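You operate a simulated robot arm through the tools that you are given. There is no shell and no other tool. Be economical: measure what you need, move in short steps, check, and stop when the job is done.

You are at the controls of a simulated robot arm. One attempt, no reset.

Task
Plug both couplings into their ports, open the air valve and start the mist unit.
Fine: air stays shut until both couplings are home.

It is judged by the outcome, as a careful person would: the job done as asked, and still so three seconds after it is handed in. It fails if anything else is knocked over, pushed out of place, dropped, spilled or broken.

Robot
A 7-joint arm with a two-finger parallel gripper, fixed in place. Base frame: the origin is at the foot of the arm, x ahead of it, y to its left, z up. Readings come in m, degrees, newtons and seconds.
With the tool pointing down near the work surface it reaches from about 0.38 to 0.9 m from the base axis. Its first joint turns from -115.0 to 115.0 degrees. Payload 3.91 kg.
Tool frame: the origin (TCP) lies between the finger pads and is the grasp point; the fingertips stand 0.03 m ahead of it; z points along the fingers, y is the line along which they close. Largest opening 0.11 m; finger width 0.02, thickness 0.01; the body of the gripper, 0.048 by 0.112 m, starts 0.055 m behind the TCP.
Orientation is that of the tool frame in the base frame, as a unit quaternion [w, x, y, z]. With the fingers straight down and closing along the base's y, the tool's x points along the base's -x, its y along +y and its z along -z.

Tools
- The arm moves only by the tool apply_moves. Its argument "targets" is a list of rows, each a list of 7 numbers: the gripper command, from -1 (shut) to 1 (fully open), values between in proportion, then the shift along the base's x, y, z in units of 250 mm (1.0 is 250 mm), then the turn, a rotation vector about the base's x, y, z in units of 180 degrees (1.0 is 180 degrees). In form: [[hand, dx, dy, dz, rx, ry, rz], ...]. A call has 1 to 8 rows; each row is the pose to reach, as a shift and turn from the pose commanded when the call began. A call with a number of a shift or a turn outside -1 to 1 is refused whole. Rows are played at 5 a second. More than 0.05 m and 8.6 degrees between two rows, or a gripper value outside its range, and nothing of the call is played. A pose out of reach is approached as far as the arm can. The call stops where the force on the tool passes 40 N (or 10 N more than at its start, if that is more) or the arm is blocked; 0.2 s more then pass. Each finger travels about 0.153 m/s and halts on what it meets, pressing with about 34 N; the grip force reading is that of the motor and also rises with nothing between the fingers. The clock runs only during rows and for 0.2 s after the last one: add rows that repeat a pose to give the fingers time. The reply holds the time, the measured pose of the TCP, the force on the tool along the base axes, the opening and the grip force, in the units named above and with some noise, with the torque about the TCP (base axes, N m) and any sound that the robot's microphone picked up.
- Cameras (640 x 400 px; columns grow to the right, rows downward): "scene" is fixed at [0.2173, -0.5002, 1.5699]; the picture's right is [0.55, -0.84, 0.00], its down [-0.46, -0.30, -0.83] and it looks along [0.70, 0.46, -0.55] (base axes); focal length 262 px, centre (320, 200). "wrist" rides on the gripper at [0.072, 0.017, -0.103] in the tool frame; the picture's right is [-0.23, 0.97, 0.00], its down [-0.76, -0.18, -0.62] and it looks along [-0.61, -0.14, 0.78] (tool axes); focal length 222 px, centre (320, 200). There is no depth. A picture from a camera that has moved, and an enlarged one, comes with that camera's place and axes in the base frame and with its lens.
- capture(camera): a new picture of that camera. The clock stands still meanwhile.
- slide_trunk(by): slides the trunk up (or, below 0, down) by that many m; the arm rides with it, the base frame stays. It gives what a move gives, with no picture.
- inspect(camera, box): a new picture of the part [left, top, right, bottom] of that camera's present view, enlarged. The clock stands still meanwhile.
- job_done(): hands the job in; it is judged then, once.

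Work in short steps. Places have to be worked out from the pictures, the camera data and where the tool is seen: move nearer, look again, correct. Check each grasp and each placing, and mend what went wrong. You have 120 turns and 76 pictures in all, those below and enlarged ones among them. Open the gripper and draw the arm clear of the work before you hand the job in, unless the task says otherwise; then end with one line.

The tools are called after "Call:" as name(argument=value, ...) on one line, values as JSON. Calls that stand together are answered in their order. apply_moves: Moves the arm, as the interface text tells. Its arguments: {"type":"object","properties":{"targets":{"type":"array"}},"required":["targets"]} The other tools are called the same way: slide_trunk (by) slides the trunk up or down; capture (camera) takes a picture; inspect (camera, box) takes an enlarged picture of a part of a camera's view; job_done () hands the job in.

At the start:

```text
clock: 0.0
eef_pos: [0.5553, 0.031, 1.3543]
tcp_rot: [0.0, 0.0, 1.0, -0.001]
force: [0.3, -1.2, 0.3]
wrist_torque: [-0.02, 0.01, 0.01]
gripper_width: 0.1102
grasp_force: 0.0
trunk travel left (down, up): [-0.875, 0.115]
```

scene: 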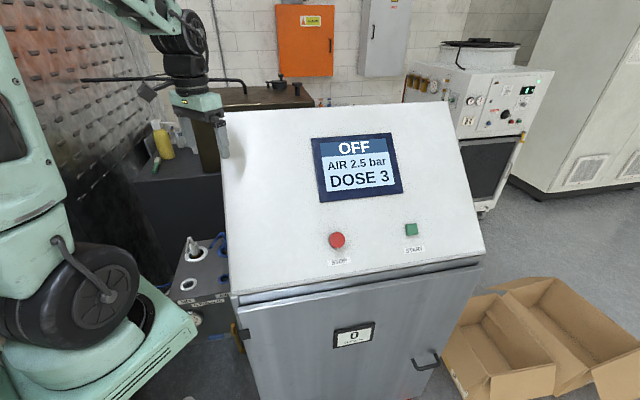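
wrist: 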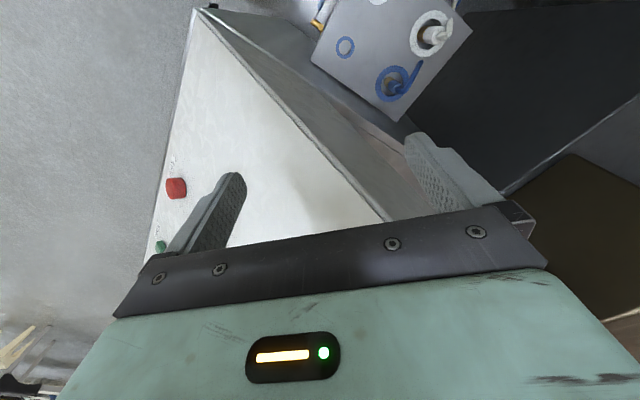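

The scene shows a console with STOP/START buttons and a panel on the left behind it with couplings and ports. I take enlarged views of both.

Call:
inspect(camera="scene", box=[140, 220, 260, 340])

Call:
inspect(camera="wrist", box=[290, 0, 490, 125])

Call:
inspect(camera="scene", box=[220, 100, 500, 400])

```text
3.33 times, centred on (200, 280) of scene
camera zoom: at [0.2173, -0.5002, 1.5699], right [0.55, -0.84, 0.0], down [-0.46, -0.3, -0.83], along [0.7, 0.46, -0.55], focal length 874 px, centre (720, -67)
```

zoom: 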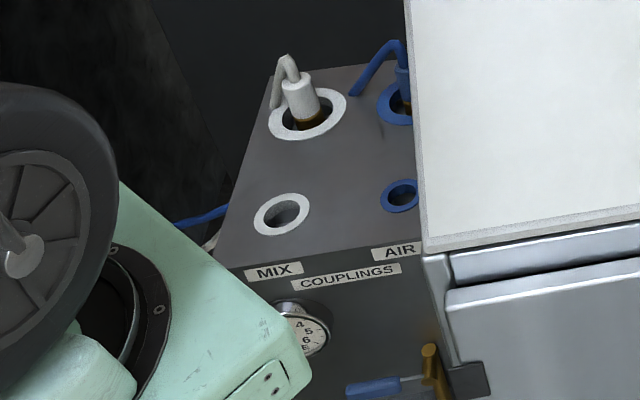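

```text
3.20 times, centred on (390, 62) of wrist
camera zoom: at [0.482, 0.0471, 1.457], right [0.23, 0.97, 0.0], down [0.76, -0.18, 0.62], along [0.61, -0.14, -0.78], focal length 711 px, centre (96, 640)
```

zoom: 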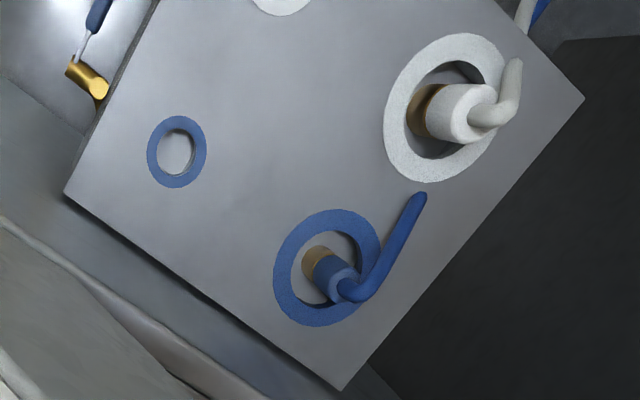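

```text
1.33 times, centred on (360, 250) of scene
camera zoom: at [0.2173, -0.5002, 1.5699], right [0.55, -0.84, 0.0], down [-0.46, -0.3, -0.83], along [0.7, 0.46, -0.55], focal length 350 px, centre (267, 133)
```

zoom: 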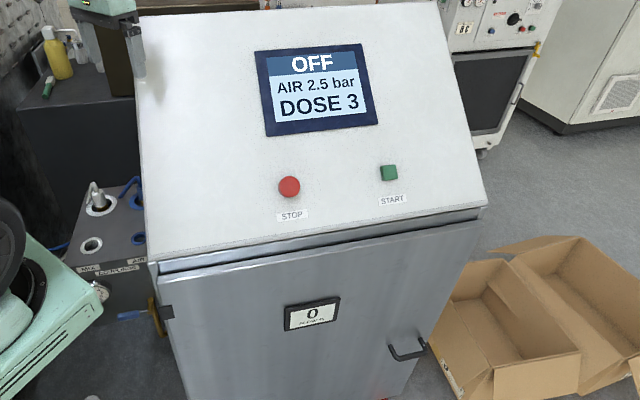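

Triangulating the two views puts the panel top near z≈0.87, turned 45°. My estimates are: white coupling parked at (0.552, 0.267), blue parked at (0.634, 0.190), white port (0.454, 0.170), blue port (0.535, 0.093). I turn the tool -45° and back off to view the panel from its left.

Call:
apply_moves(targets=[[1, -0.075, 0.12, 0, 0, 0, -0.031], [1, -0.15, 0.24, 0, 0, 0, -0.062], [1, -0.225, 0.36, -0.05, 0, 0, -0.094], [1, -0.3, 0.48, -0.1, 0, 0, -0.125], [1, -0.375, 0.6, -0.175, 0, 0, -0.156], [1, -0.45, 0.72, -0.25, 0, 0, -0.187], [1, -0.525, 0.84, -0.325, 0, 0, -0.219], [1, -0.6, 0.96, -0.4, 0, 0, -0.25]])

Call:
capture(camera="wrist")

Call:
capture(camera="scene")

```text
clock: 1.8
eef_pos: [0.4032, 0.2721, 1.2549]
tcp_rot: [-0.001, 0.383, 0.924, 0.0]
force: [-0.7, -0.4, 0.4]
wrist_torque: [0.0, -0.02, -0.02]
gripper_width: 0.11
grasp_force: 0.1
trunk travel left (down, up): [-0.875, 0.115]
```

```text
70 pictures are left
camera wrist: at [0.3641, 0.3346, 1.3577], right [0.85, 0.53, 0.0], down [0.41, -0.66, 0.62], along [0.33, -0.53, -0.78], focal length 222 px, centre (320, 200)
```

wrist: 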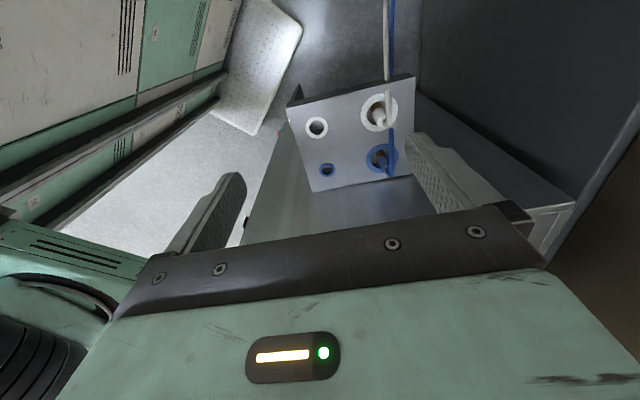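

```text
69 pictures are left
```

scene: 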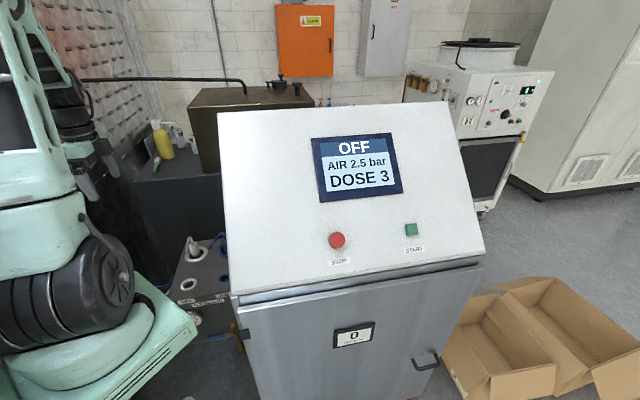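

Good view of the panel. I enlarge it to refine positions.

Call:
inspect(camera="wrist", box=[280, 60, 440, 200])

```text
2.86 times, centred on (360, 130) of wrist
camera zoom: at [0.3641, 0.3346, 1.3577], right [0.85, 0.53, 0.0], down [0.41, -0.66, 0.62], along [0.33, -0.53, -0.78], focal length 635 px, centre (206, 400)
```

zoom: 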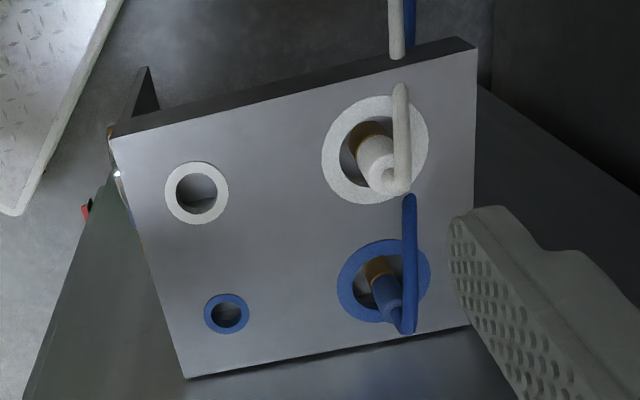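

The refined estimates agree with the first set to within about 5 mm. I go above the white coupling at z≈1.06 and look again.

Call:
apply_moves(targets=[[1, 0.1, 0, -0.13, 0, 0, 0], [1, 0.2, 0, -0.26, 0, 0, 0], [1, 0.3, 0, -0.39, 0, 0, 0], [1, 0.4, 0, -0.52, 0, 0, 0], [1, 0.5, 0, -0.65, 0, 0, 0], [1, 0.58, 0, -0.78, 0, 0, 0]])

Call:
capture(camera="wrist")

Call:
capture(camera="scene")

```text
clock: 3.2
eef_pos: [0.5495, 0.2698, 1.0559]
tcp_rot: [0.0, 0.382, 0.924, 0.0]
force: [0.1, -0.4, 0.0]
wrist_torque: [0.01, -0.03, -0.02]
gripper_width: 0.1099
grasp_force: 0.1
trunk travel left (down, up): [-0.875, 0.115]
```

```text
67 pictures are left
camera wrist: at [0.5103, 0.3313, 1.1592], right [0.85, 0.53, 0.0], down [0.41, -0.66, 0.62], along [0.33, -0.53, -0.78], focal length 222 px, centre (320, 200)
```

wrist: 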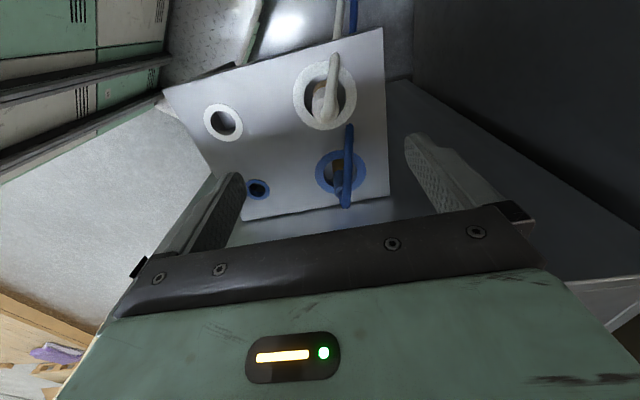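

```text
66 pictures are left
```

scene: 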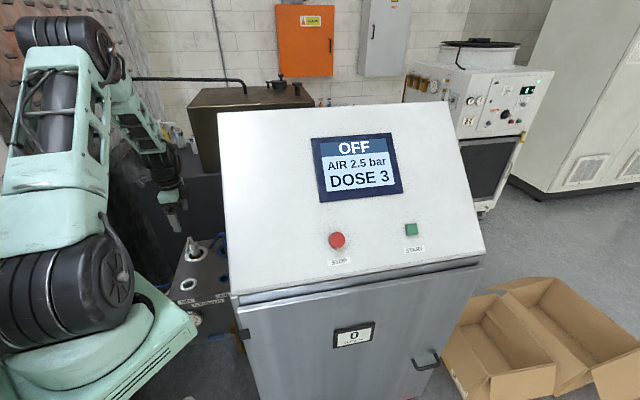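

The arm is over the coupling. I enlarge both camera views to check the coupling's lean and the hose.

Call:
inspect(camera="wrist", box=[180, 20, 400, 220])

Call:
inspect(camera="scene", box=[140, 180, 260, 300])

```text
2.00 times, centred on (290, 120) of wrist
camera zoom: at [0.5103, 0.3313, 1.1592], right [0.85, 0.53, 0.0], down [0.41, -0.66, 0.62], along [0.33, -0.53, -0.78], focal length 444 px, centre (380, 360)
```

zoom: 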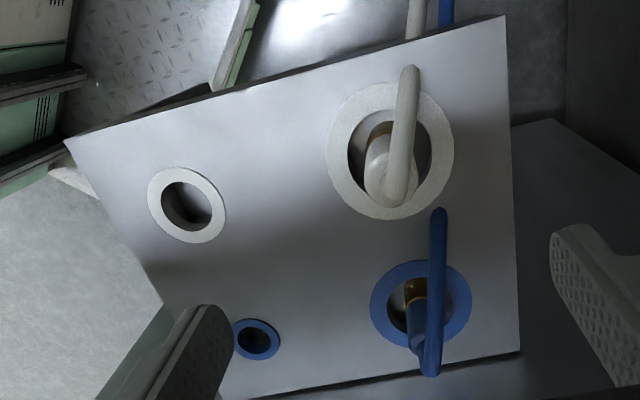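

```text
3.33 times, centred on (200, 240) of scene
camera zoom: at [0.2173, -0.5002, 1.5699], right [0.55, -0.84, 0.0], down [-0.46, -0.3, -0.83], along [0.7, 0.46, -0.55], focal length 874 px, centre (720, 67)
```

zoom: 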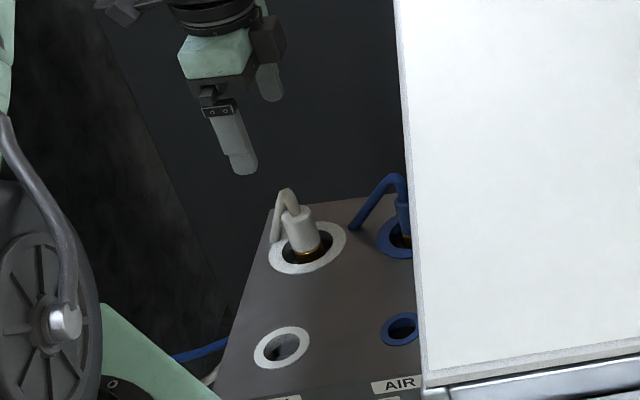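

Combining all views gives the panel at z≈0.860, white coupling axis ≈(0.554, 0.273) with its top at ≈0.925, and ports at (0.4555, 0.1715) and (0.537, 0.092). I descend with the fingers straddling the white coupling, perpendicular to the hose.

Call:
apply_moves(targets=[[1, 0.018, 0.012, 0, 0, 0, 0], [1, 0.018, 0.012, -0.15, 0, 0, 0], [1, 0.018, 0.012, -0.3, 0, 0, 0], [1, 0.018, 0.012, -0.4, 0, 0, 0], [1, 0.018, 0.012, -0.5, 0, 0, 0], [1, 0.018, 0.012, -0.585, 0, 0, 0]])

Call:
inspect(camera="wrist", box=[160, 0, 480, 220])

Call:
inspect(camera="scene", box=[140, 180, 260, 300])

```text
clock: 4.6
eef_pos: [0.5531, 0.2756, 0.9142]
tcp_rot: [0.0, 0.383, 0.924, 0.0]
force: [-0.5, -0.4, -0.1]
wrist_torque: [-0.02, -0.03, -0.01]
gripper_width: 0.1101
grasp_force: 0.1
trunk travel left (down, up): [-0.875, 0.115]
```

```text
1.82 times, centred on (320, 110) of wrist
camera zoom: at [0.5145, 0.337, 1.0169], right [0.85, 0.53, 0.0], down [0.41, -0.66, 0.62], along [0.33, -0.53, -0.78], focal length 404 px, centre (320, 364)
```

zoom: 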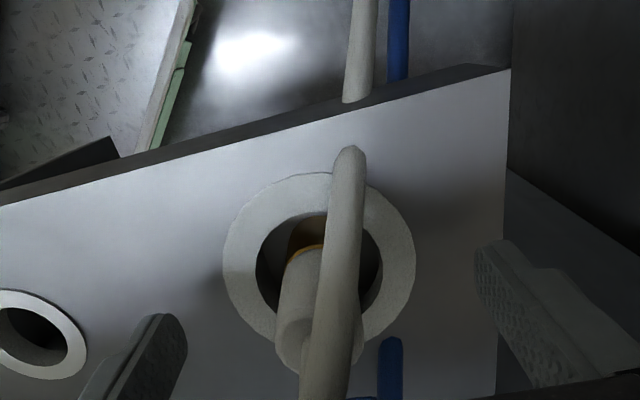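

```text
3.33 times, centred on (200, 240) of scene
camera zoom: at [0.2173, -0.5002, 1.5699], right [0.55, -0.84, 0.0], down [-0.46, -0.3, -0.83], along [0.7, 0.46, -0.55], focal length 874 px, centre (720, 67)
```

zoom: 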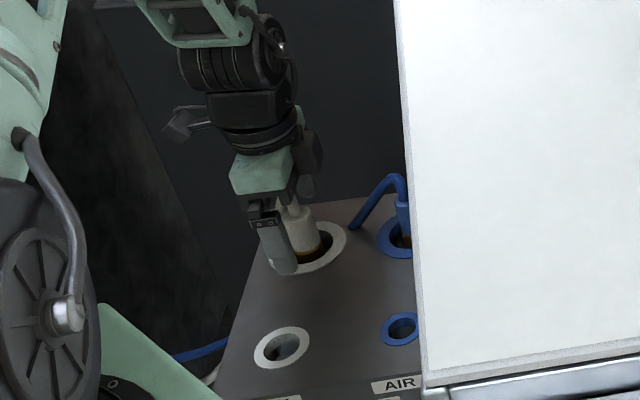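

The fingers straddle the coupling evenly. I close.

Call:
apply_moves(targets=[[1, 0, 0, -0.02, 0, 0, 0], [-1, 0, 0, -0.02, 0, 0, 0], [-1, 0, 0, -0.02, 0, 0, 0], [-1, 0, 0, -0.02, 0, 0, 0], [-1, 0, 0, -0.02, 0, 0, 0]])

Call:
inspect(camera="wrist", box=[160, 0, 480, 220])

```text
clock: 5.8
eef_pos: [0.5546, 0.2737, 0.9083]
tcp_rot: [0.0, 0.384, 0.924, 0.0]
force: [0.2, 0.5, -0.4]
wrist_torque: [0.06, -0.01, -0.02]
gripper_width: 0.0292
grasp_force: 33.8
trunk travel left (down, up): [-0.875, 0.115]
```

```text
1.82 times, centred on (320, 110) of wrist
camera zoom: at [0.5152, 0.337, 1.0118], right [0.85, 0.53, 0.0], down [0.41, -0.66, 0.62], along [0.33, -0.53, -0.78], focal length 404 px, centre (320, 364)
```

zoom: 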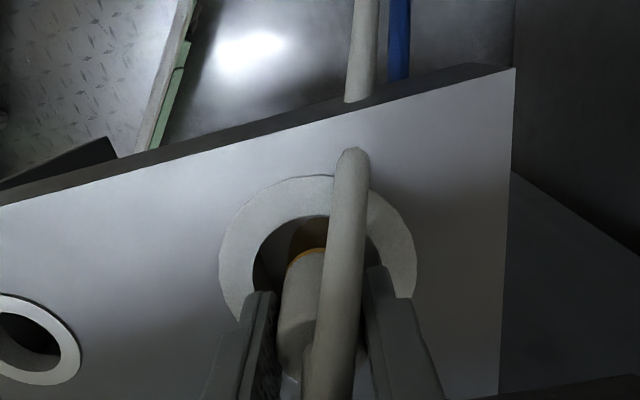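

The white coupling is gripped at 29 mm. I lift straight up and check.

Call:
apply_moves(targets=[[-1, 0, 0, 0.08, 0, 0, 0], [-1, 0, 0, 0.16, 0, 0, 0], [-1, 0, 0, 0.24, 0, 0, 0], [-1, 0, 0, 0.32, 0, 0, 0], [-1, 0, 0, 0.4, 0, 0, 0]])

Call:
inspect(camera="wrist", box=[160, 0, 480, 220])

Call:
inspect(camera="scene", box=[140, 180, 260, 300])

```text
clock: 7.0
eef_pos: [0.5531, 0.2737, 1.0095]
tcp_rot: [0.001, 0.383, 0.924, 0.0]
force: [-0.4, 0.3, -2.2]
wrist_torque: [-0.01, -0.02, -0.01]
gripper_width: 0.0289
grasp_force: 34.8
trunk travel left (down, up): [-0.875, 0.115]
```

```text
1.82 times, centred on (320, 110) of wrist
camera zoom: at [0.5145, 0.3366, 1.1113], right [0.85, 0.53, 0.0], down [0.41, -0.66, 0.62], along [0.33, -0.53, -0.78], focal length 404 px, centre (320, 364)
```

zoom: 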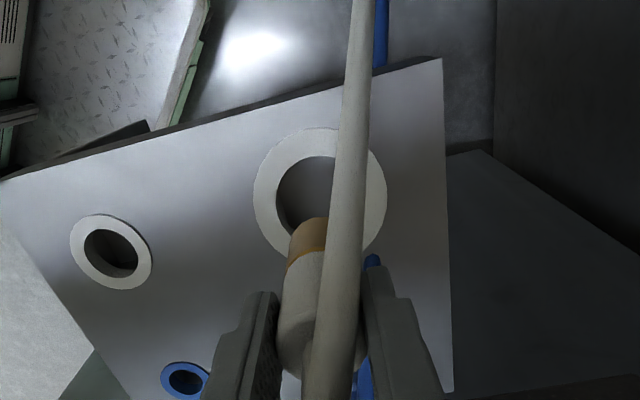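

```text
3.33 times, centred on (200, 240) of scene
camera zoom: at [0.2173, -0.5002, 1.5699], right [0.55, -0.84, 0.0], down [-0.46, -0.3, -0.83], along [0.7, 0.46, -0.55], focal length 874 px, centre (720, 67)
```

zoom: 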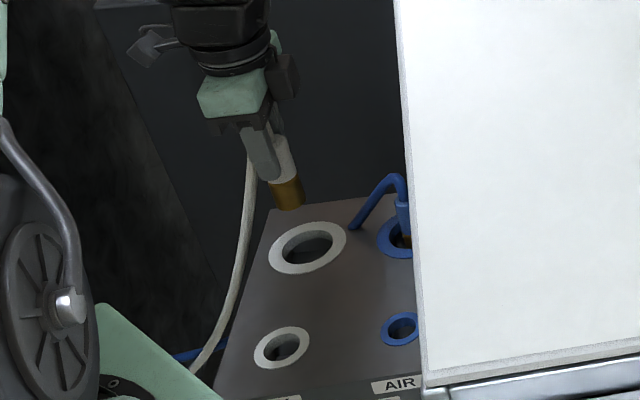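

White is lifted cleanly; the brass tip is about 0.073 below the TCP. I carry it over the white (MIX) port with the tip roughly 4 cm above it.

Call:
apply_moves(targets=[[-1, -0.098, -0.102, 0, 0, 0, 0], [-1, -0.196, -0.204, 0, 0, 0, 0], [-1, -0.294, -0.306, 0, 0, 0, 0], [-1, -0.39, -0.408, -0.06, 0, 0, 0], [-1, -0.39, -0.408, -0.14, 0, 0, 0]])

Call:
inspect(camera="wrist", box=[160, 0, 480, 220])

Call:
inspect(camera="scene", box=[160, 230, 240, 310])

```text
clock: 8.2
eef_pos: [0.4542, 0.1713, 0.9742]
tcp_rot: [-0.001, 0.383, 0.924, 0.0]
force: [0.0, 0.0, -0.3]
wrist_torque: [0.0, 0.02, -0.01]
gripper_width: 0.0289
grasp_force: 34.0
trunk travel left (down, up): [-0.875, 0.115]
```

```text
1.82 times, centred on (320, 110) of wrist
camera zoom: at [0.4151, 0.2342, 1.0769], right [0.85, 0.53, 0.0], down [0.41, -0.66, 0.62], along [0.33, -0.53, -0.78], focal length 404 px, centre (320, 364)
```

zoom: 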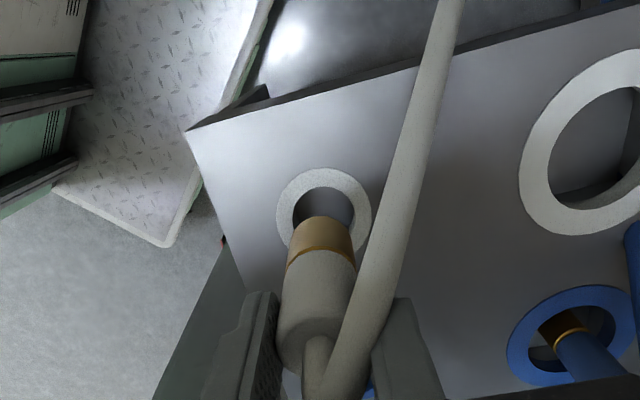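

```text
5.00 times, centred on (200, 270) of scene
camera zoom: at [0.2173, -0.5002, 1.5699], right [0.55, -0.84, 0.0], down [-0.46, -0.3, -0.83], along [0.7, 0.46, -0.55], focal length 1311 px, centre (920, -150)
```

zoom: 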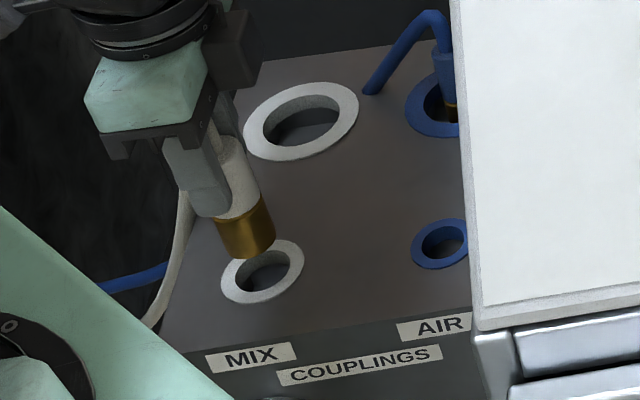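

The tip appears aligned within about 2 mm, with tip z≈0.89. I lower 2.2 cm and recheck before inserting.

Call:
apply_moves(targets=[[-1, 0, 0, -0.04, 0, 0, 0], [-1, 0, 0, -0.088, 0, 0, 0]])

Call:
inspect(camera="wrist", box=[260, 70, 400, 170])

Call:
inspect(camera="scene", box=[170, 250, 230, 310])

```text
clock: 8.8
eef_pos: [0.4546, 0.1714, 0.9504]
tcp_rot: [0.0, 0.383, 0.924, 0.0]
force: [0.0, -0.2, -1.4]
wrist_torque: [0.05, 0.01, 0.0]
gripper_width: 0.0291
grasp_force: 34.0
trunk travel left (down, up): [-0.875, 0.115]
```

```text
4.00 times, centred on (330, 120) of wrist
camera zoom: at [0.4158, 0.2339, 1.0529], right [0.85, 0.53, 0.0], down [0.41, -0.66, 0.62], along [0.33, -0.53, -0.78], focal length 888 px, centre (280, 520)
```

zoom: 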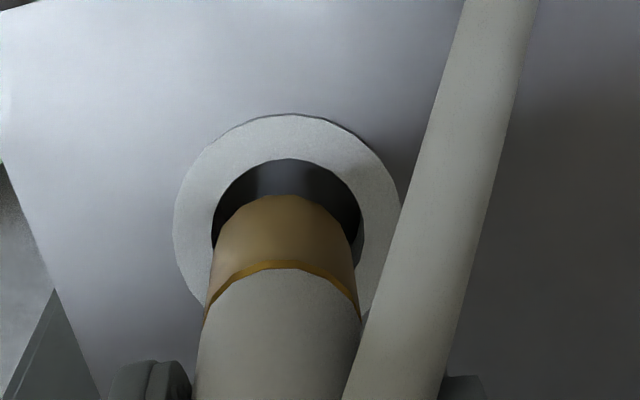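

```text
6.67 times, centred on (200, 280) of scene
camera zoom: at [0.2173, -0.5002, 1.5699], right [0.55, -0.84, 0.0], down [-0.46, -0.3, -0.83], along [0.7, 0.46, -0.55], focal length 1748 px, centre (1120, -333)
```

zoom: 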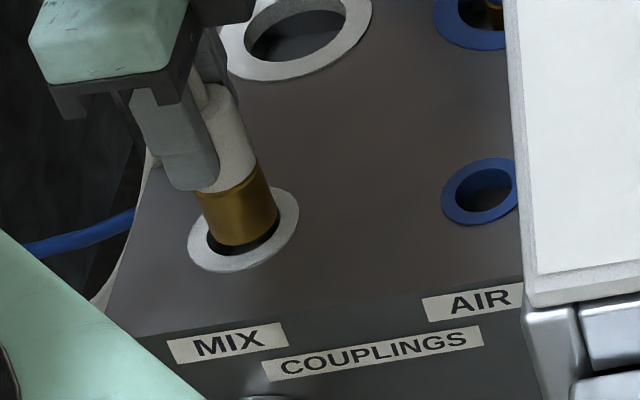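

The tip sits just above the ring; it needs about 3 mm in +y. I correct and descend 12 mm, watching the force.

Call:
apply_moves(targets=[[-1, -0.004, 0.012, 0, 0, 0, 0], [-1, -0.004, 0.012, -0.016, 0, 0, 0], [-1, -0.004, 0.012, -0.032, 0, 0, 0], [-1, -0.004, 0.012, -0.048, 0, 0, 0]])

Call:
inspect(camera="wrist", box=[260, 70, 400, 170])

Call:
inspect(camera="scene", box=[170, 250, 230, 310])

```text
clock: 9.8
eef_pos: [0.456, 0.175, 0.939]
tcp_rot: [0.001, 0.382, 0.924, 0.0]
force: [-0.1, -1.1, -1.1]
wrist_torque: [0.0, 0.01, 0.0]
gripper_width: 0.0288
grasp_force: 33.7
trunk travel left (down, up): [-0.875, 0.115]
```

```text
4.00 times, centred on (330, 120) of wrist
camera zoom: at [0.417, 0.2374, 1.0413], right [0.85, 0.53, 0.0], down [0.41, -0.66, 0.62], along [0.33, -0.53, -0.78], focal length 888 px, centre (280, 520)
```

zoom: 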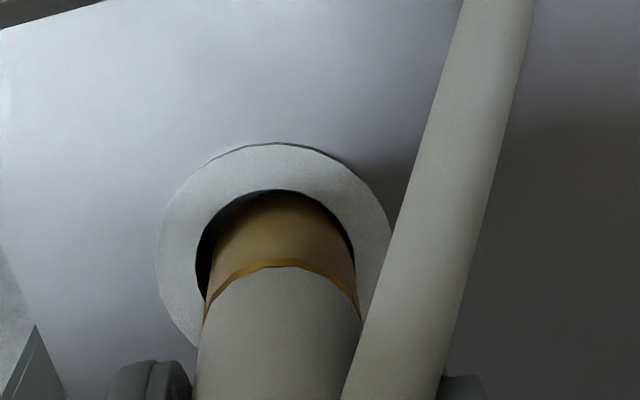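

```text
6.67 times, centred on (200, 280) of scene
camera zoom: at [0.2173, -0.5002, 1.5699], right [0.55, -0.84, 0.0], down [-0.46, -0.3, -0.83], along [0.7, 0.46, -0.55], focal length 1748 px, centre (1120, -333)
```

zoom: 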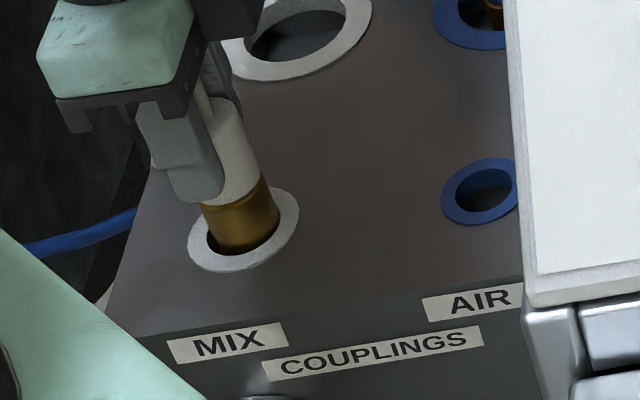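

The tip is at the mouth, about 1 mm to the +x side. I nudge it and continue down.

Call:
apply_moves(targets=[[-1, -0.006, 0, 0, 0, 0, 0], [-1, -0.006, 0, -0.016, 0, 0, 0], [-1, -0.006, 0, -0.032, 0, 0, 0], [-1, -0.006, 0, -0.048, 0, 0, 0]])

Call:
inspect(camera="wrist", box=[260, 70, 400, 170])

Call:
inspect(camera="scene", box=[170, 250, 230, 310])

```text
clock: 10.8
eef_pos: [0.4549, 0.1752, 0.9272]
tcp_rot: [0.0, 0.383, 0.924, 0.001]
force: [0.5, -0.5, -1.5]
wrist_torque: [-0.03, 0.05, 0.02]
gripper_width: 0.0293
grasp_force: 34.2
trunk travel left (down, up): [-0.875, 0.115]
```

```text
4.00 times, centred on (330, 120) of wrist
camera zoom: at [0.4155, 0.2375, 1.0301], right [0.85, 0.53, 0.0], down [0.41, -0.66, 0.62], along [0.33, -0.53, -0.78], focal length 888 px, centre (280, 520)
```

zoom: 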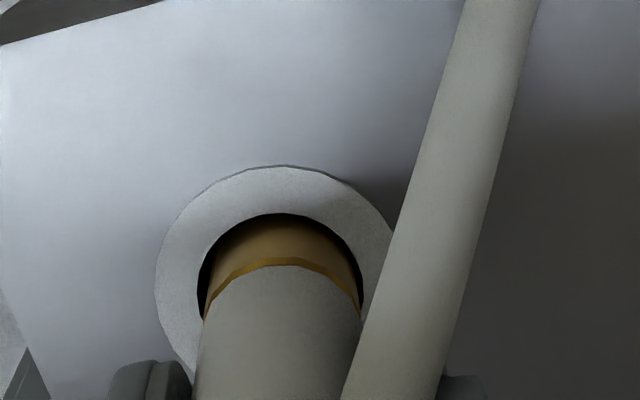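

```text
6.67 times, centred on (200, 280) of scene
camera zoom: at [0.2173, -0.5002, 1.5699], right [0.55, -0.84, 0.0], down [-0.46, -0.3, -0.83], along [0.7, 0.46, -0.55], focal length 1748 px, centre (1120, -333)
```

zoom: 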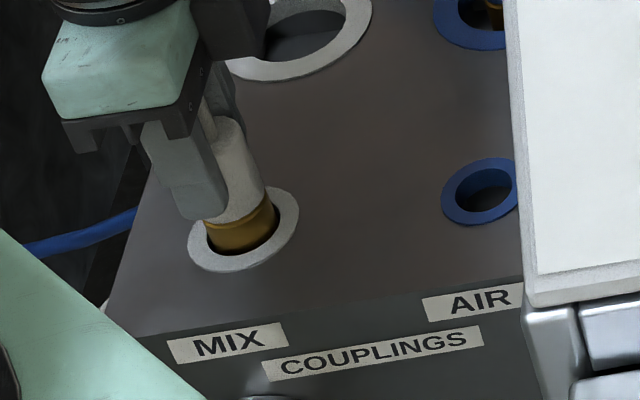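

It is inside and centred. I continue down another 18 mm in small steps, watching for the seat.

Call:
apply_moves(targets=[[-1, 0, 0, -0.016, 0, 0, 0], [-1, 0, 0, -0.032, 0, 0, 0], [-1, 0, 0, -0.048, 0, 0, 0], [-1, 0, 0, -0.064, 0, 0, 0], [-1, 0, 0, -0.08, 0, 0, 0]])

Call:
inspect(camera="wrist", box=[260, 70, 400, 170])

Call:
inspect(camera="scene", box=[170, 250, 230, 310])

```text
clock: 12.0
eef_pos: [0.4526, 0.1753, 0.9087]
tcp_rot: [0.0, 0.383, 0.924, 0.001]
force: [-1.0, -1.7, 27.6]
wrist_torque: [-0.38, 0.28, 0.0]
gripper_width: 0.0291
grasp_force: 33.9
trunk travel left (down, up): [-0.875, 0.115]
```

```text
4.00 times, centred on (330, 120) of wrist
camera zoom: at [0.4138, 0.2371, 1.0119], right [0.85, 0.53, 0.0], down [0.41, -0.66, 0.62], along [0.33, -0.53, -0.78], focal length 888 px, centre (280, 520)
```

zoom: 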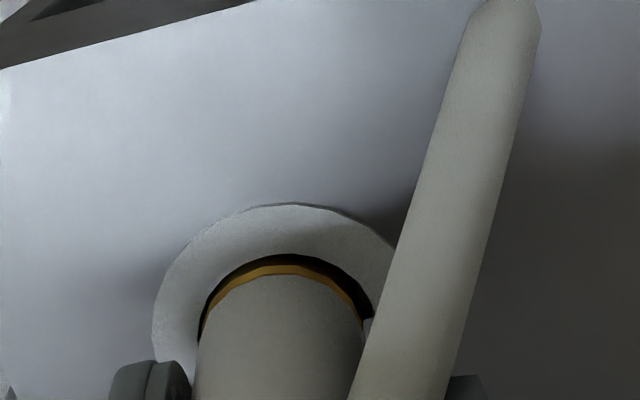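

```text
6.67 times, centred on (200, 280) of scene
camera zoom: at [0.2173, -0.5002, 1.5699], right [0.55, -0.84, 0.0], down [-0.46, -0.3, -0.83], along [0.7, 0.46, -0.55], focal length 1748 px, centre (1120, -333)
```

zoom: 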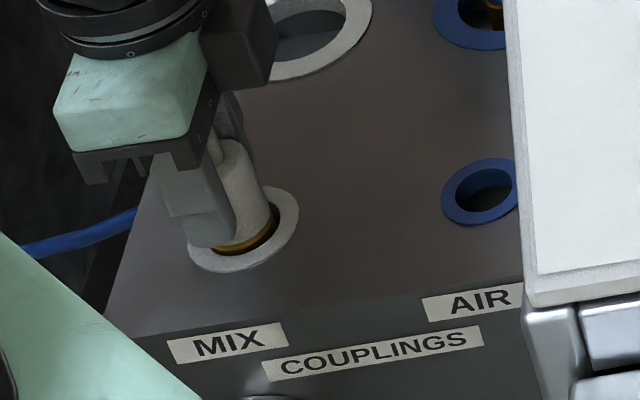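

A 27 N reaction suggests seat or latch contact, but no click has been heard yet. I press a few mm further.

Call:
apply_moves(targets=[[-1, 0, 0, -0.008, 0, 0, 0], [-1, 0, 0, -0.016, 0, 0, 0], [-1, 0, 0, -0.024, 0, 0, 0], [-1, 0, 0, -0.024, 0, 0, 0]])

Call:
inspect(camera="wrist", box=[260, 70, 400, 170])

```text
clock: 13.0
eef_pos: [0.4538, 0.1742, 0.9024]
tcp_rot: [0.0, 0.383, 0.924, 0.0]
force: [-3.2, 1.8, 16.5]
wrist_torque: [0.35, -0.05, 0.07]
gripper_width: 0.0288
grasp_force: 34.0
trunk travel left (down, up): [-0.875, 0.115]
```

```text
4.00 times, centred on (330, 120) of wrist
camera zoom: at [0.4144, 0.2369, 1.0043], right [0.85, 0.53, 0.0], down [0.41, -0.66, 0.62], along [0.33, -0.53, -0.78], focal length 888 px, centre (280, 520)
```

zoom: 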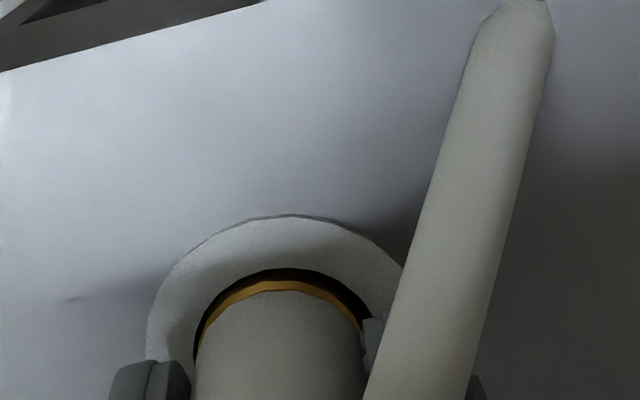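

The TCP advanced 6 mm, part of it slipping along the body. I release and back up to see how it sits.

Call:
apply_moves(targets=[[-0.2, 0, 0, 0, 0, 0, 0], [-0.2, 0, 0, 0, 0, 0, 0], [-0.2, 0, 0, 0.06, 0, 0, 0], [0.2, 0, 0, 0.16, 0, 0, 0], [0.2, 0, 0, 0.32, 0, 0, 0], [0.2, 0, 0, 0.48, 0, 0, 0]])

Call:
inspect(camera="wrist", box=[240, 30, 420, 160])

Call:
inspect(camera="scene", box=[170, 230, 250, 310])

```text
clock: 14.4
eef_pos: [0.452, 0.1766, 1.0213]
tcp_rot: [-0.001, 0.382, 0.924, -0.001]
force: [0.3, -0.6, -1.0]
wrist_torque: [-0.04, 0.02, -0.03]
gripper_width: 0.0662
grasp_force: 0.1
trunk travel left (down, up): [-0.875, 0.115]
```

```text
3.08 times, centred on (330, 95) of wrist
camera zoom: at [0.4125, 0.2382, 1.1237], right [0.85, 0.53, 0.0], down [0.41, -0.66, 0.62], along [0.33, -0.53, -0.78], focal length 684 px, centre (289, 523)
```

zoom: 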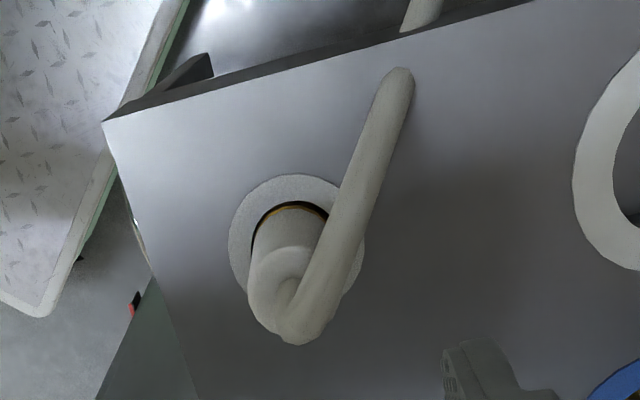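

```text
5.00 times, centred on (210, 270) of scene
camera zoom: at [0.2173, -0.5002, 1.5699], right [0.55, -0.84, 0.0], down [-0.46, -0.3, -0.83], along [0.7, 0.46, -0.55], focal length 1311 px, centre (870, -150)
```

zoom: 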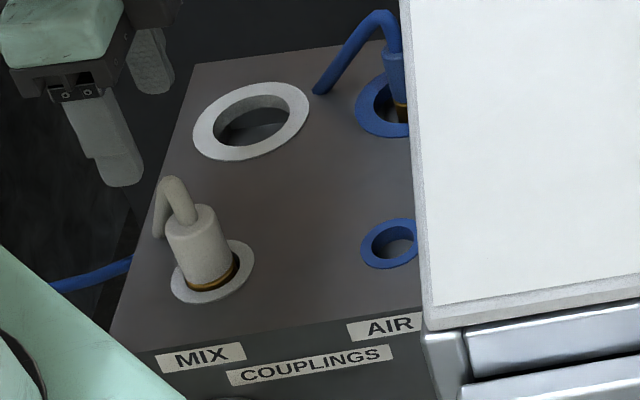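

The white plug sits almost fully in, with a thin brass band still showing. I regrip it and press once more to confirm it is bottomed.

Call:
apply_moves(targets=[[0.2, 0.004, 0, -0.16, 0, 0, 0], [0.2, 0.004, 0, -0.3, 0, 0, 0], [0.2, 0.004, 0, -0.42, 0, 0, 0], [-1, 0.004, 0, -0.42, 0, 0, 0], [-1, 0.004, 0, -0.42, 0, 0, 0], [-1, 0.004, 0, -0.43, 0, 0, 0], [-1, 0.004, 0, -0.44, 0, 0, 0], [-1, 0.004, 0, -0.45, 0, 0, 0]])

Call:
inspect(camera="scene", box=[170, 250, 230, 310])

```text
clock: 15.9
eef_pos: [0.4549, 0.1761, 0.917]
tcp_rot: [0.0, 0.383, 0.924, 0.001]
force: [-3.3, -3.8, 27.7]
wrist_torque: [-0.55, 0.33, -0.01]
gripper_width: 0.0286
grasp_force: 34.8
trunk travel left (down, up): [-0.875, 0.115]
stopped in row 7: the force on the tool passed its limit at 47 N (the readings are from after the stop); the commanded pose is now the measured one
```

```text
6.67 times, centred on (200, 280) of scene
camera zoom: at [0.2173, -0.5002, 1.5699], right [0.55, -0.84, 0.0], down [-0.46, -0.3, -0.83], along [0.7, 0.46, -0.55], focal length 1748 px, centre (1120, -333)
```

zoom: 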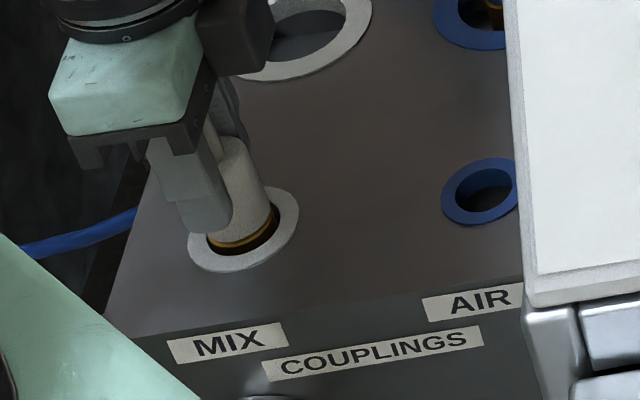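

A firm 47 N stop with no further travel and only the collar showing means the white plug is bottomed. I release, rise, and move via the empty white holder to hover over the blue coupling.

Call:
apply_moves(targets=[[0.2, 0, 0, 0, 0, 0, 0], [0.2, 0, 0, 0.02, 0, 0, 0], [0.2, 0, 0, 0.16, 0, 0, 0], [0.2, 0, 0, 0.32, 0, 0, 0], [0.2, 0, 0, 0.48, 0, 0, 0], [0.2, 0.13, 0.13, 0.5, 0, 0, 0], [0.2, 0.26, 0.26, 0.5, 0, 0, 0], [0.2, 0.39, 0.36, 0.5, 0, 0, 0]])

Call:
capture(camera="scene")

Call:
inspect(camera="wrist", box=[160, 0, 480, 220])

```text
clock: 17.7
eef_pos: [0.5524, 0.2669, 1.0424]
tcp_rot: [0.001, 0.383, 0.924, 0.0]
force: [-1.5, 0.3, -0.2]
wrist_torque: [0.0, -0.02, -0.01]
gripper_width: 0.0661
grasp_force: 0.0
trunk travel left (down, up): [-0.875, 0.115]
```

```text
44 pictures are left
```

scene: 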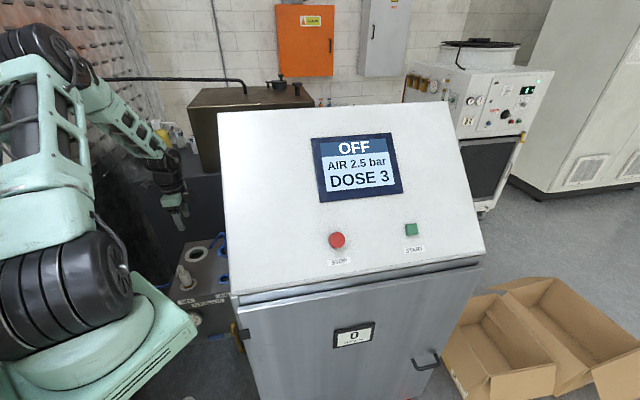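

```text
1.82 times, centred on (320, 110) of wrist
camera zoom: at [0.5129, 0.3284, 1.1456], right [0.85, 0.53, 0.0], down [0.41, -0.67, 0.62], along [0.33, -0.53, -0.78], focal length 404 px, centre (320, 364)
```

zoom: 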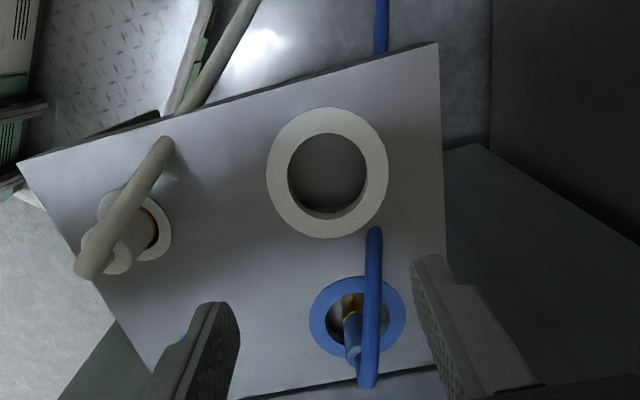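

White stays put. I move over the blue coupling at ≈(0.628, 0.194) and come partway down beside the console.

Call:
apply_moves(targets=[[0.2, 0.1, -0.097, 0, 0, 0, 0], [0.2, 0.2, -0.194, 0, 0, 0, 0], [0.2, 0.302, -0.292, 0, 0, 0, 0], [0.2, 0.302, -0.292, -0.1, 0, 0, 0], [0.2, 0.302, -0.292, -0.2, 0, 0, 0]])

Call:
capture(camera="wrist")

Call:
inspect(camera="scene", box=[120, 120, 270, 290])

```text
clock: 18.9
eef_pos: [0.6305, 0.1954, 0.99]
tcp_rot: [0.001, 0.383, 0.924, 0.001]
force: [-0.5, 0.0, 0.3]
wrist_torque: [-0.01, -0.01, 0.02]
gripper_width: 0.0657
grasp_force: 0.1
trunk travel left (down, up): [-0.875, 0.115]
```

```text
42 pictures are left
camera wrist: at [0.5904, 0.2567, 1.0926], right [0.85, 0.53, 0.0], down [0.41, -0.67, 0.62], along [0.33, -0.53, -0.78], focal length 222 px, centre (320, 200)
```

wrist: 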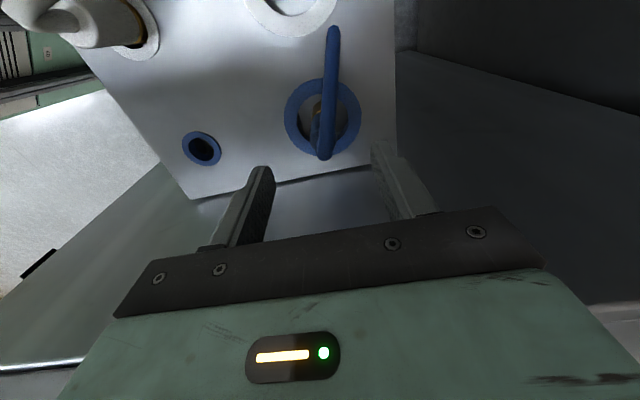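

```text
2.35 times, centred on (195, 205) of scene
camera zoom: at [0.2173, -0.5002, 1.5699], right [0.55, -0.84, 0.0], down [-0.46, -0.3, -0.83], along [0.7, 0.46, -0.55], focal length 617 px, centre (614, 188)
```

zoom: 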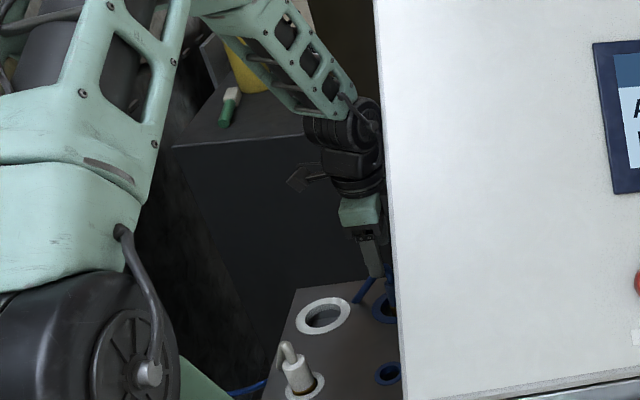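

Clearance to the console is fine and the coupling lies between the fingers. I descend and close.

Call:
apply_moves(targets=[[0.2, 0, 0, -0.1, 0, 0, 0], [0.2, 0, 0, -0.2, 0, 0, 0], [0.2, 0, 0, -0.31, 0, 0, 0], [0.2, 0, 0, -0.31, 0, 0, 0], [-1, 0, 0, -0.31, 0, 0, 0], [-1, 0, 0, -0.31, 0, 0, 0], [-1, 0, 0, -0.31, 0, 0, 0]])

Call:
inspect(camera="wrist", box=[160, 0, 480, 220])

```text
clock: 20.5
eef_pos: [0.6273, 0.1947, 0.9139]
tcp_rot: [0.001, 0.383, 0.924, 0.001]
force: [-0.5, 0.2, -0.1]
wrist_torque: [-0.03, 0.03, -0.04]
gripper_width: 0.0233
grasp_force: 33.9
trunk travel left (down, up): [-0.875, 0.115]
```

```text
1.82 times, centred on (320, 110) of wrist
camera zoom: at [0.5885, 0.256, 1.0155], right [0.85, 0.53, 0.0], down [0.41, -0.67, 0.62], along [0.33, -0.53, -0.78], focal length 404 px, centre (320, 364)
```

zoom: 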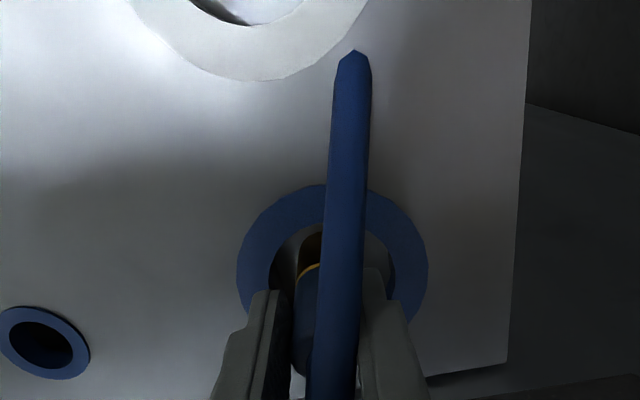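

Blue is gripped at 23 mm. I lift it and carry it to above the blue (AIR) port at ≈(0.536, 0.0955).

Call:
apply_moves(targets=[[-1, 0, 0, 0.12, 0, 0, 0], [-1, 0, 0, 0.24, 0, 0, 0], [-1, 0, 0, 0.34, 0, 0, 0], [-1, -0.12, -0.13, 0.34, 0, 0, 0], [-1, -0.24, -0.26, 0.34, 0, 0, 0], [-1, -0.365, -0.397, 0.34, 0, 0, 0], [-1, -0.365, -0.397, 0.25, 0, 0, 0]])

Call:
inspect(camera="wrist", box=[240, 30, 420, 160])

Call:
inspect(camera="scene", box=[180, 220, 260, 300])

```text
clock: 22.1
eef_pos: [0.5355, 0.0935, 0.975]
tcp_rot: [0.001, 0.383, 0.924, 0.001]
force: [-0.5, 0.2, -0.3]
wrist_torque: [-0.05, -0.01, 0.0]
gripper_width: 0.0231
grasp_force: 33.8
trunk travel left (down, up): [-0.875, 0.115]
```

```text
3.08 times, centred on (330, 95) of wrist
camera zoom: at [0.497, 0.1558, 1.0775], right [0.85, 0.53, 0.0], down [0.41, -0.67, 0.62], along [0.33, -0.53, -0.78], focal length 684 px, centre (289, 523)
```

zoom: 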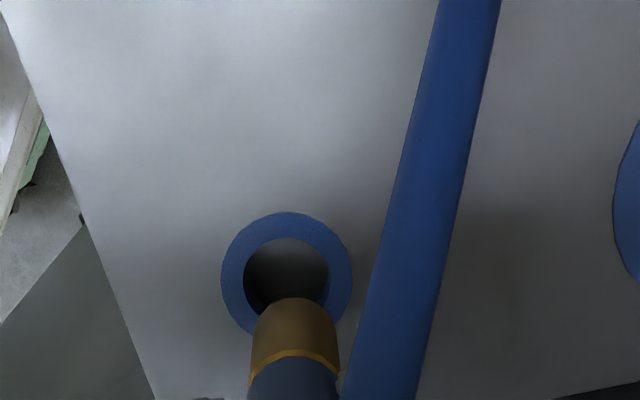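

```text
5.00 times, centred on (220, 260) of scene
camera zoom: at [0.2173, -0.5002, 1.5699], right [0.55, -0.84, 0.0], down [-0.46, -0.3, -0.83], along [0.7, 0.46, -0.55], focal length 1311 px, centre (820, -100)
```

zoom: 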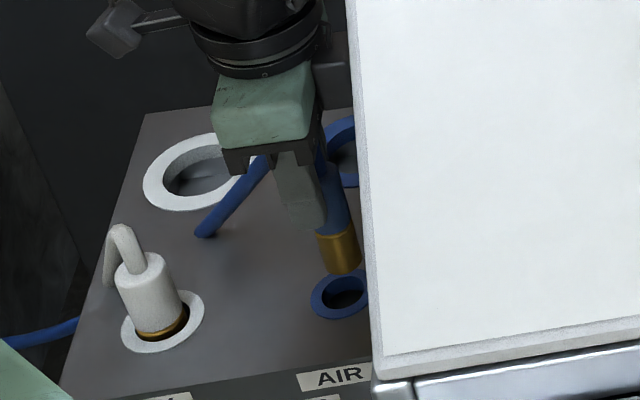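

White stays seated. The blue tip appears about 3–4 mm off toward +x/−y, so I correct and lower to just above the ring for another look.

Call:
apply_moves(targets=[[-1, -0.01, 0.014, 0, 0, 0, 0], [-1, -0.01, 0.014, -0.04, 0, 0, 0], [-1, -0.01, 0.014, -0.088, 0, 0, 0], [-1, -0.01, 0.014, -0.088, 0, 0, 0]])

Call:
inspect(camera="wrist", box=[260, 70, 400, 170])

Call:
inspect(camera="scene", box=[190, 240, 250, 300])

```text
clock: 23.1
eef_pos: [0.5333, 0.0983, 0.9519]
tcp_rot: [-0.001, 0.383, 0.924, 0.001]
force: [-0.5, 0.5, -1.1]
wrist_torque: [-0.03, 0.01, -0.03]
gripper_width: 0.0228
grasp_force: 33.8
trunk travel left (down, up): [-0.875, 0.115]
```

```text
4.00 times, centred on (330, 120) of wrist
camera zoom: at [0.4949, 0.1601, 1.0553], right [0.85, 0.53, 0.0], down [0.41, -0.67, 0.62], along [0.33, -0.53, -0.78], focal length 888 px, centre (280, 520)
```

zoom: 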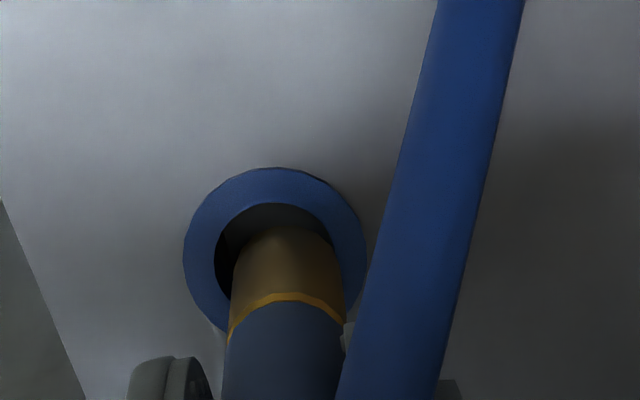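

```text
6.67 times, centred on (220, 270) of scene
camera zoom: at [0.2173, -0.5002, 1.5699], right [0.55, -0.84, 0.0], down [-0.46, -0.3, -0.83], along [0.7, 0.46, -0.55], focal length 1748 px, centre (987, -267)
```

zoom: 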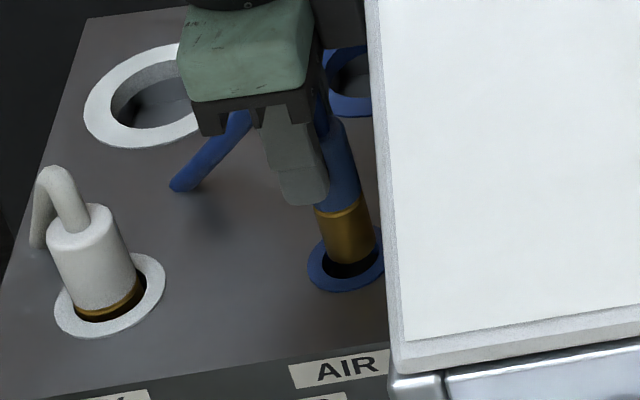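

The tip is about 1.5–2 mm to the +x side. I nudge it and descend 12 mm into the mouth.

Call:
apply_moves(targets=[[-1, -0.008, -0.001, 0, 0, 0, 0], [-1, -0.008, -0.001, -0.016, 0, 0, 0], [-1, -0.008, -0.001, -0.032, 0, 0, 0], [-1, -0.008, -0.001, -0.048, 0, 0, 0]])

Call:
inspect(camera="wrist", box=[260, 70, 400, 170])

Call:
inspect(camera="scene", box=[190, 240, 250, 300])

```text
clock: 24.1
eef_pos: [0.5329, 0.0964, 0.9406]
tcp_rot: [-0.001, 0.383, 0.924, 0.002]
force: [-0.7, -0.2, -1.2]
wrist_torque: [-0.03, -0.01, -0.04]
gripper_width: 0.0231
grasp_force: 34.2
trunk travel left (down, up): [-0.875, 0.115]
```

```text
4.00 times, centred on (330, 120) of wrist
camera zoom: at [0.493, 0.1594, 1.0433], right [0.85, 0.53, 0.0], down [0.41, -0.67, 0.62], along [0.33, -0.53, -0.78], focal length 888 px, centre (280, 520)
```

zoom: 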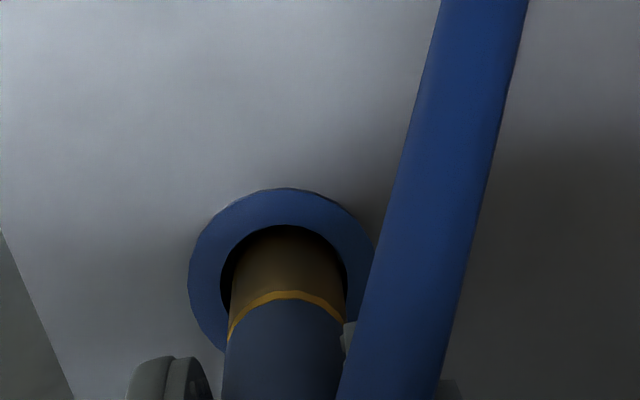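

```text
6.67 times, centred on (220, 270) of scene
camera zoom: at [0.2173, -0.5002, 1.5699], right [0.55, -0.84, 0.0], down [-0.46, -0.3, -0.83], along [0.7, 0.46, -0.55], focal length 1748 px, centre (987, -267)
```

zoom: 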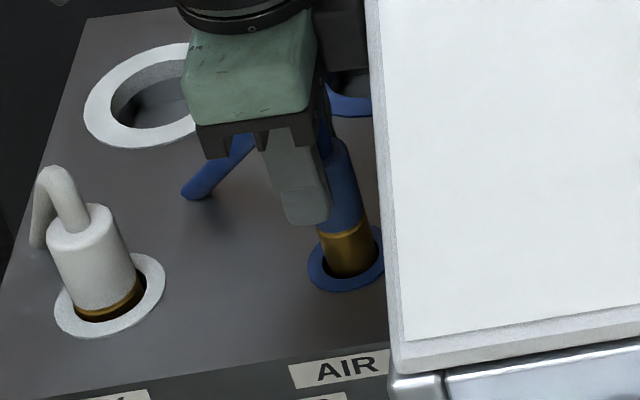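

It is entering and centred. I continue down to the seat, watching force.

Call:
apply_moves(targets=[[-1, 0, 0, -0.02, 0, 0, 0], [-1, 0, 0, -0.04, 0, 0, 0], [-1, 0, 0, -0.06, 0, 0, 0], [-1, 0, 0, -0.08, 0, 0, 0], [-1, 0, 0, -0.1, 0, 0, 0], [-1, 0, 0, -0.116, 0, 0, 0], [-1, 0, 0, -0.13, 0, 0, 0]])

Call:
inspect(camera="wrist", box=[260, 70, 400, 170])

```text
clock: 25.5
eef_pos: [0.5318, 0.097, 0.9165]
tcp_rot: [0.001, 0.384, 0.923, 0.002]
force: [-4.8, -4.0, 28.0]
wrist_torque: [-0.58, 0.33, -0.03]
gripper_width: 0.0225
grasp_force: 34.3
trunk travel left (down, up): [-0.875, 0.115]
stopped in row 7: the force on the tool passed its limit at 46 N (the readings are from after the stop); the commanded pose is now the measured one
```

```text
4.00 times, centred on (330, 120) of wrist
camera zoom: at [0.492, 0.159, 1.0198], right [0.85, 0.53, 0.01], down [0.41, -0.67, 0.62], along [0.33, -0.53, -0.78], focal length 888 px, centre (280, 520)
```

zoom: 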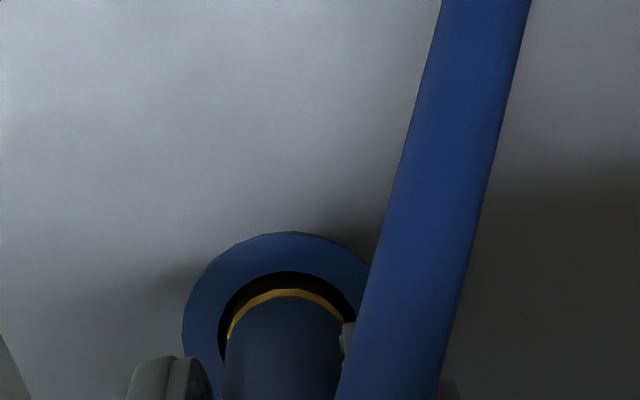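

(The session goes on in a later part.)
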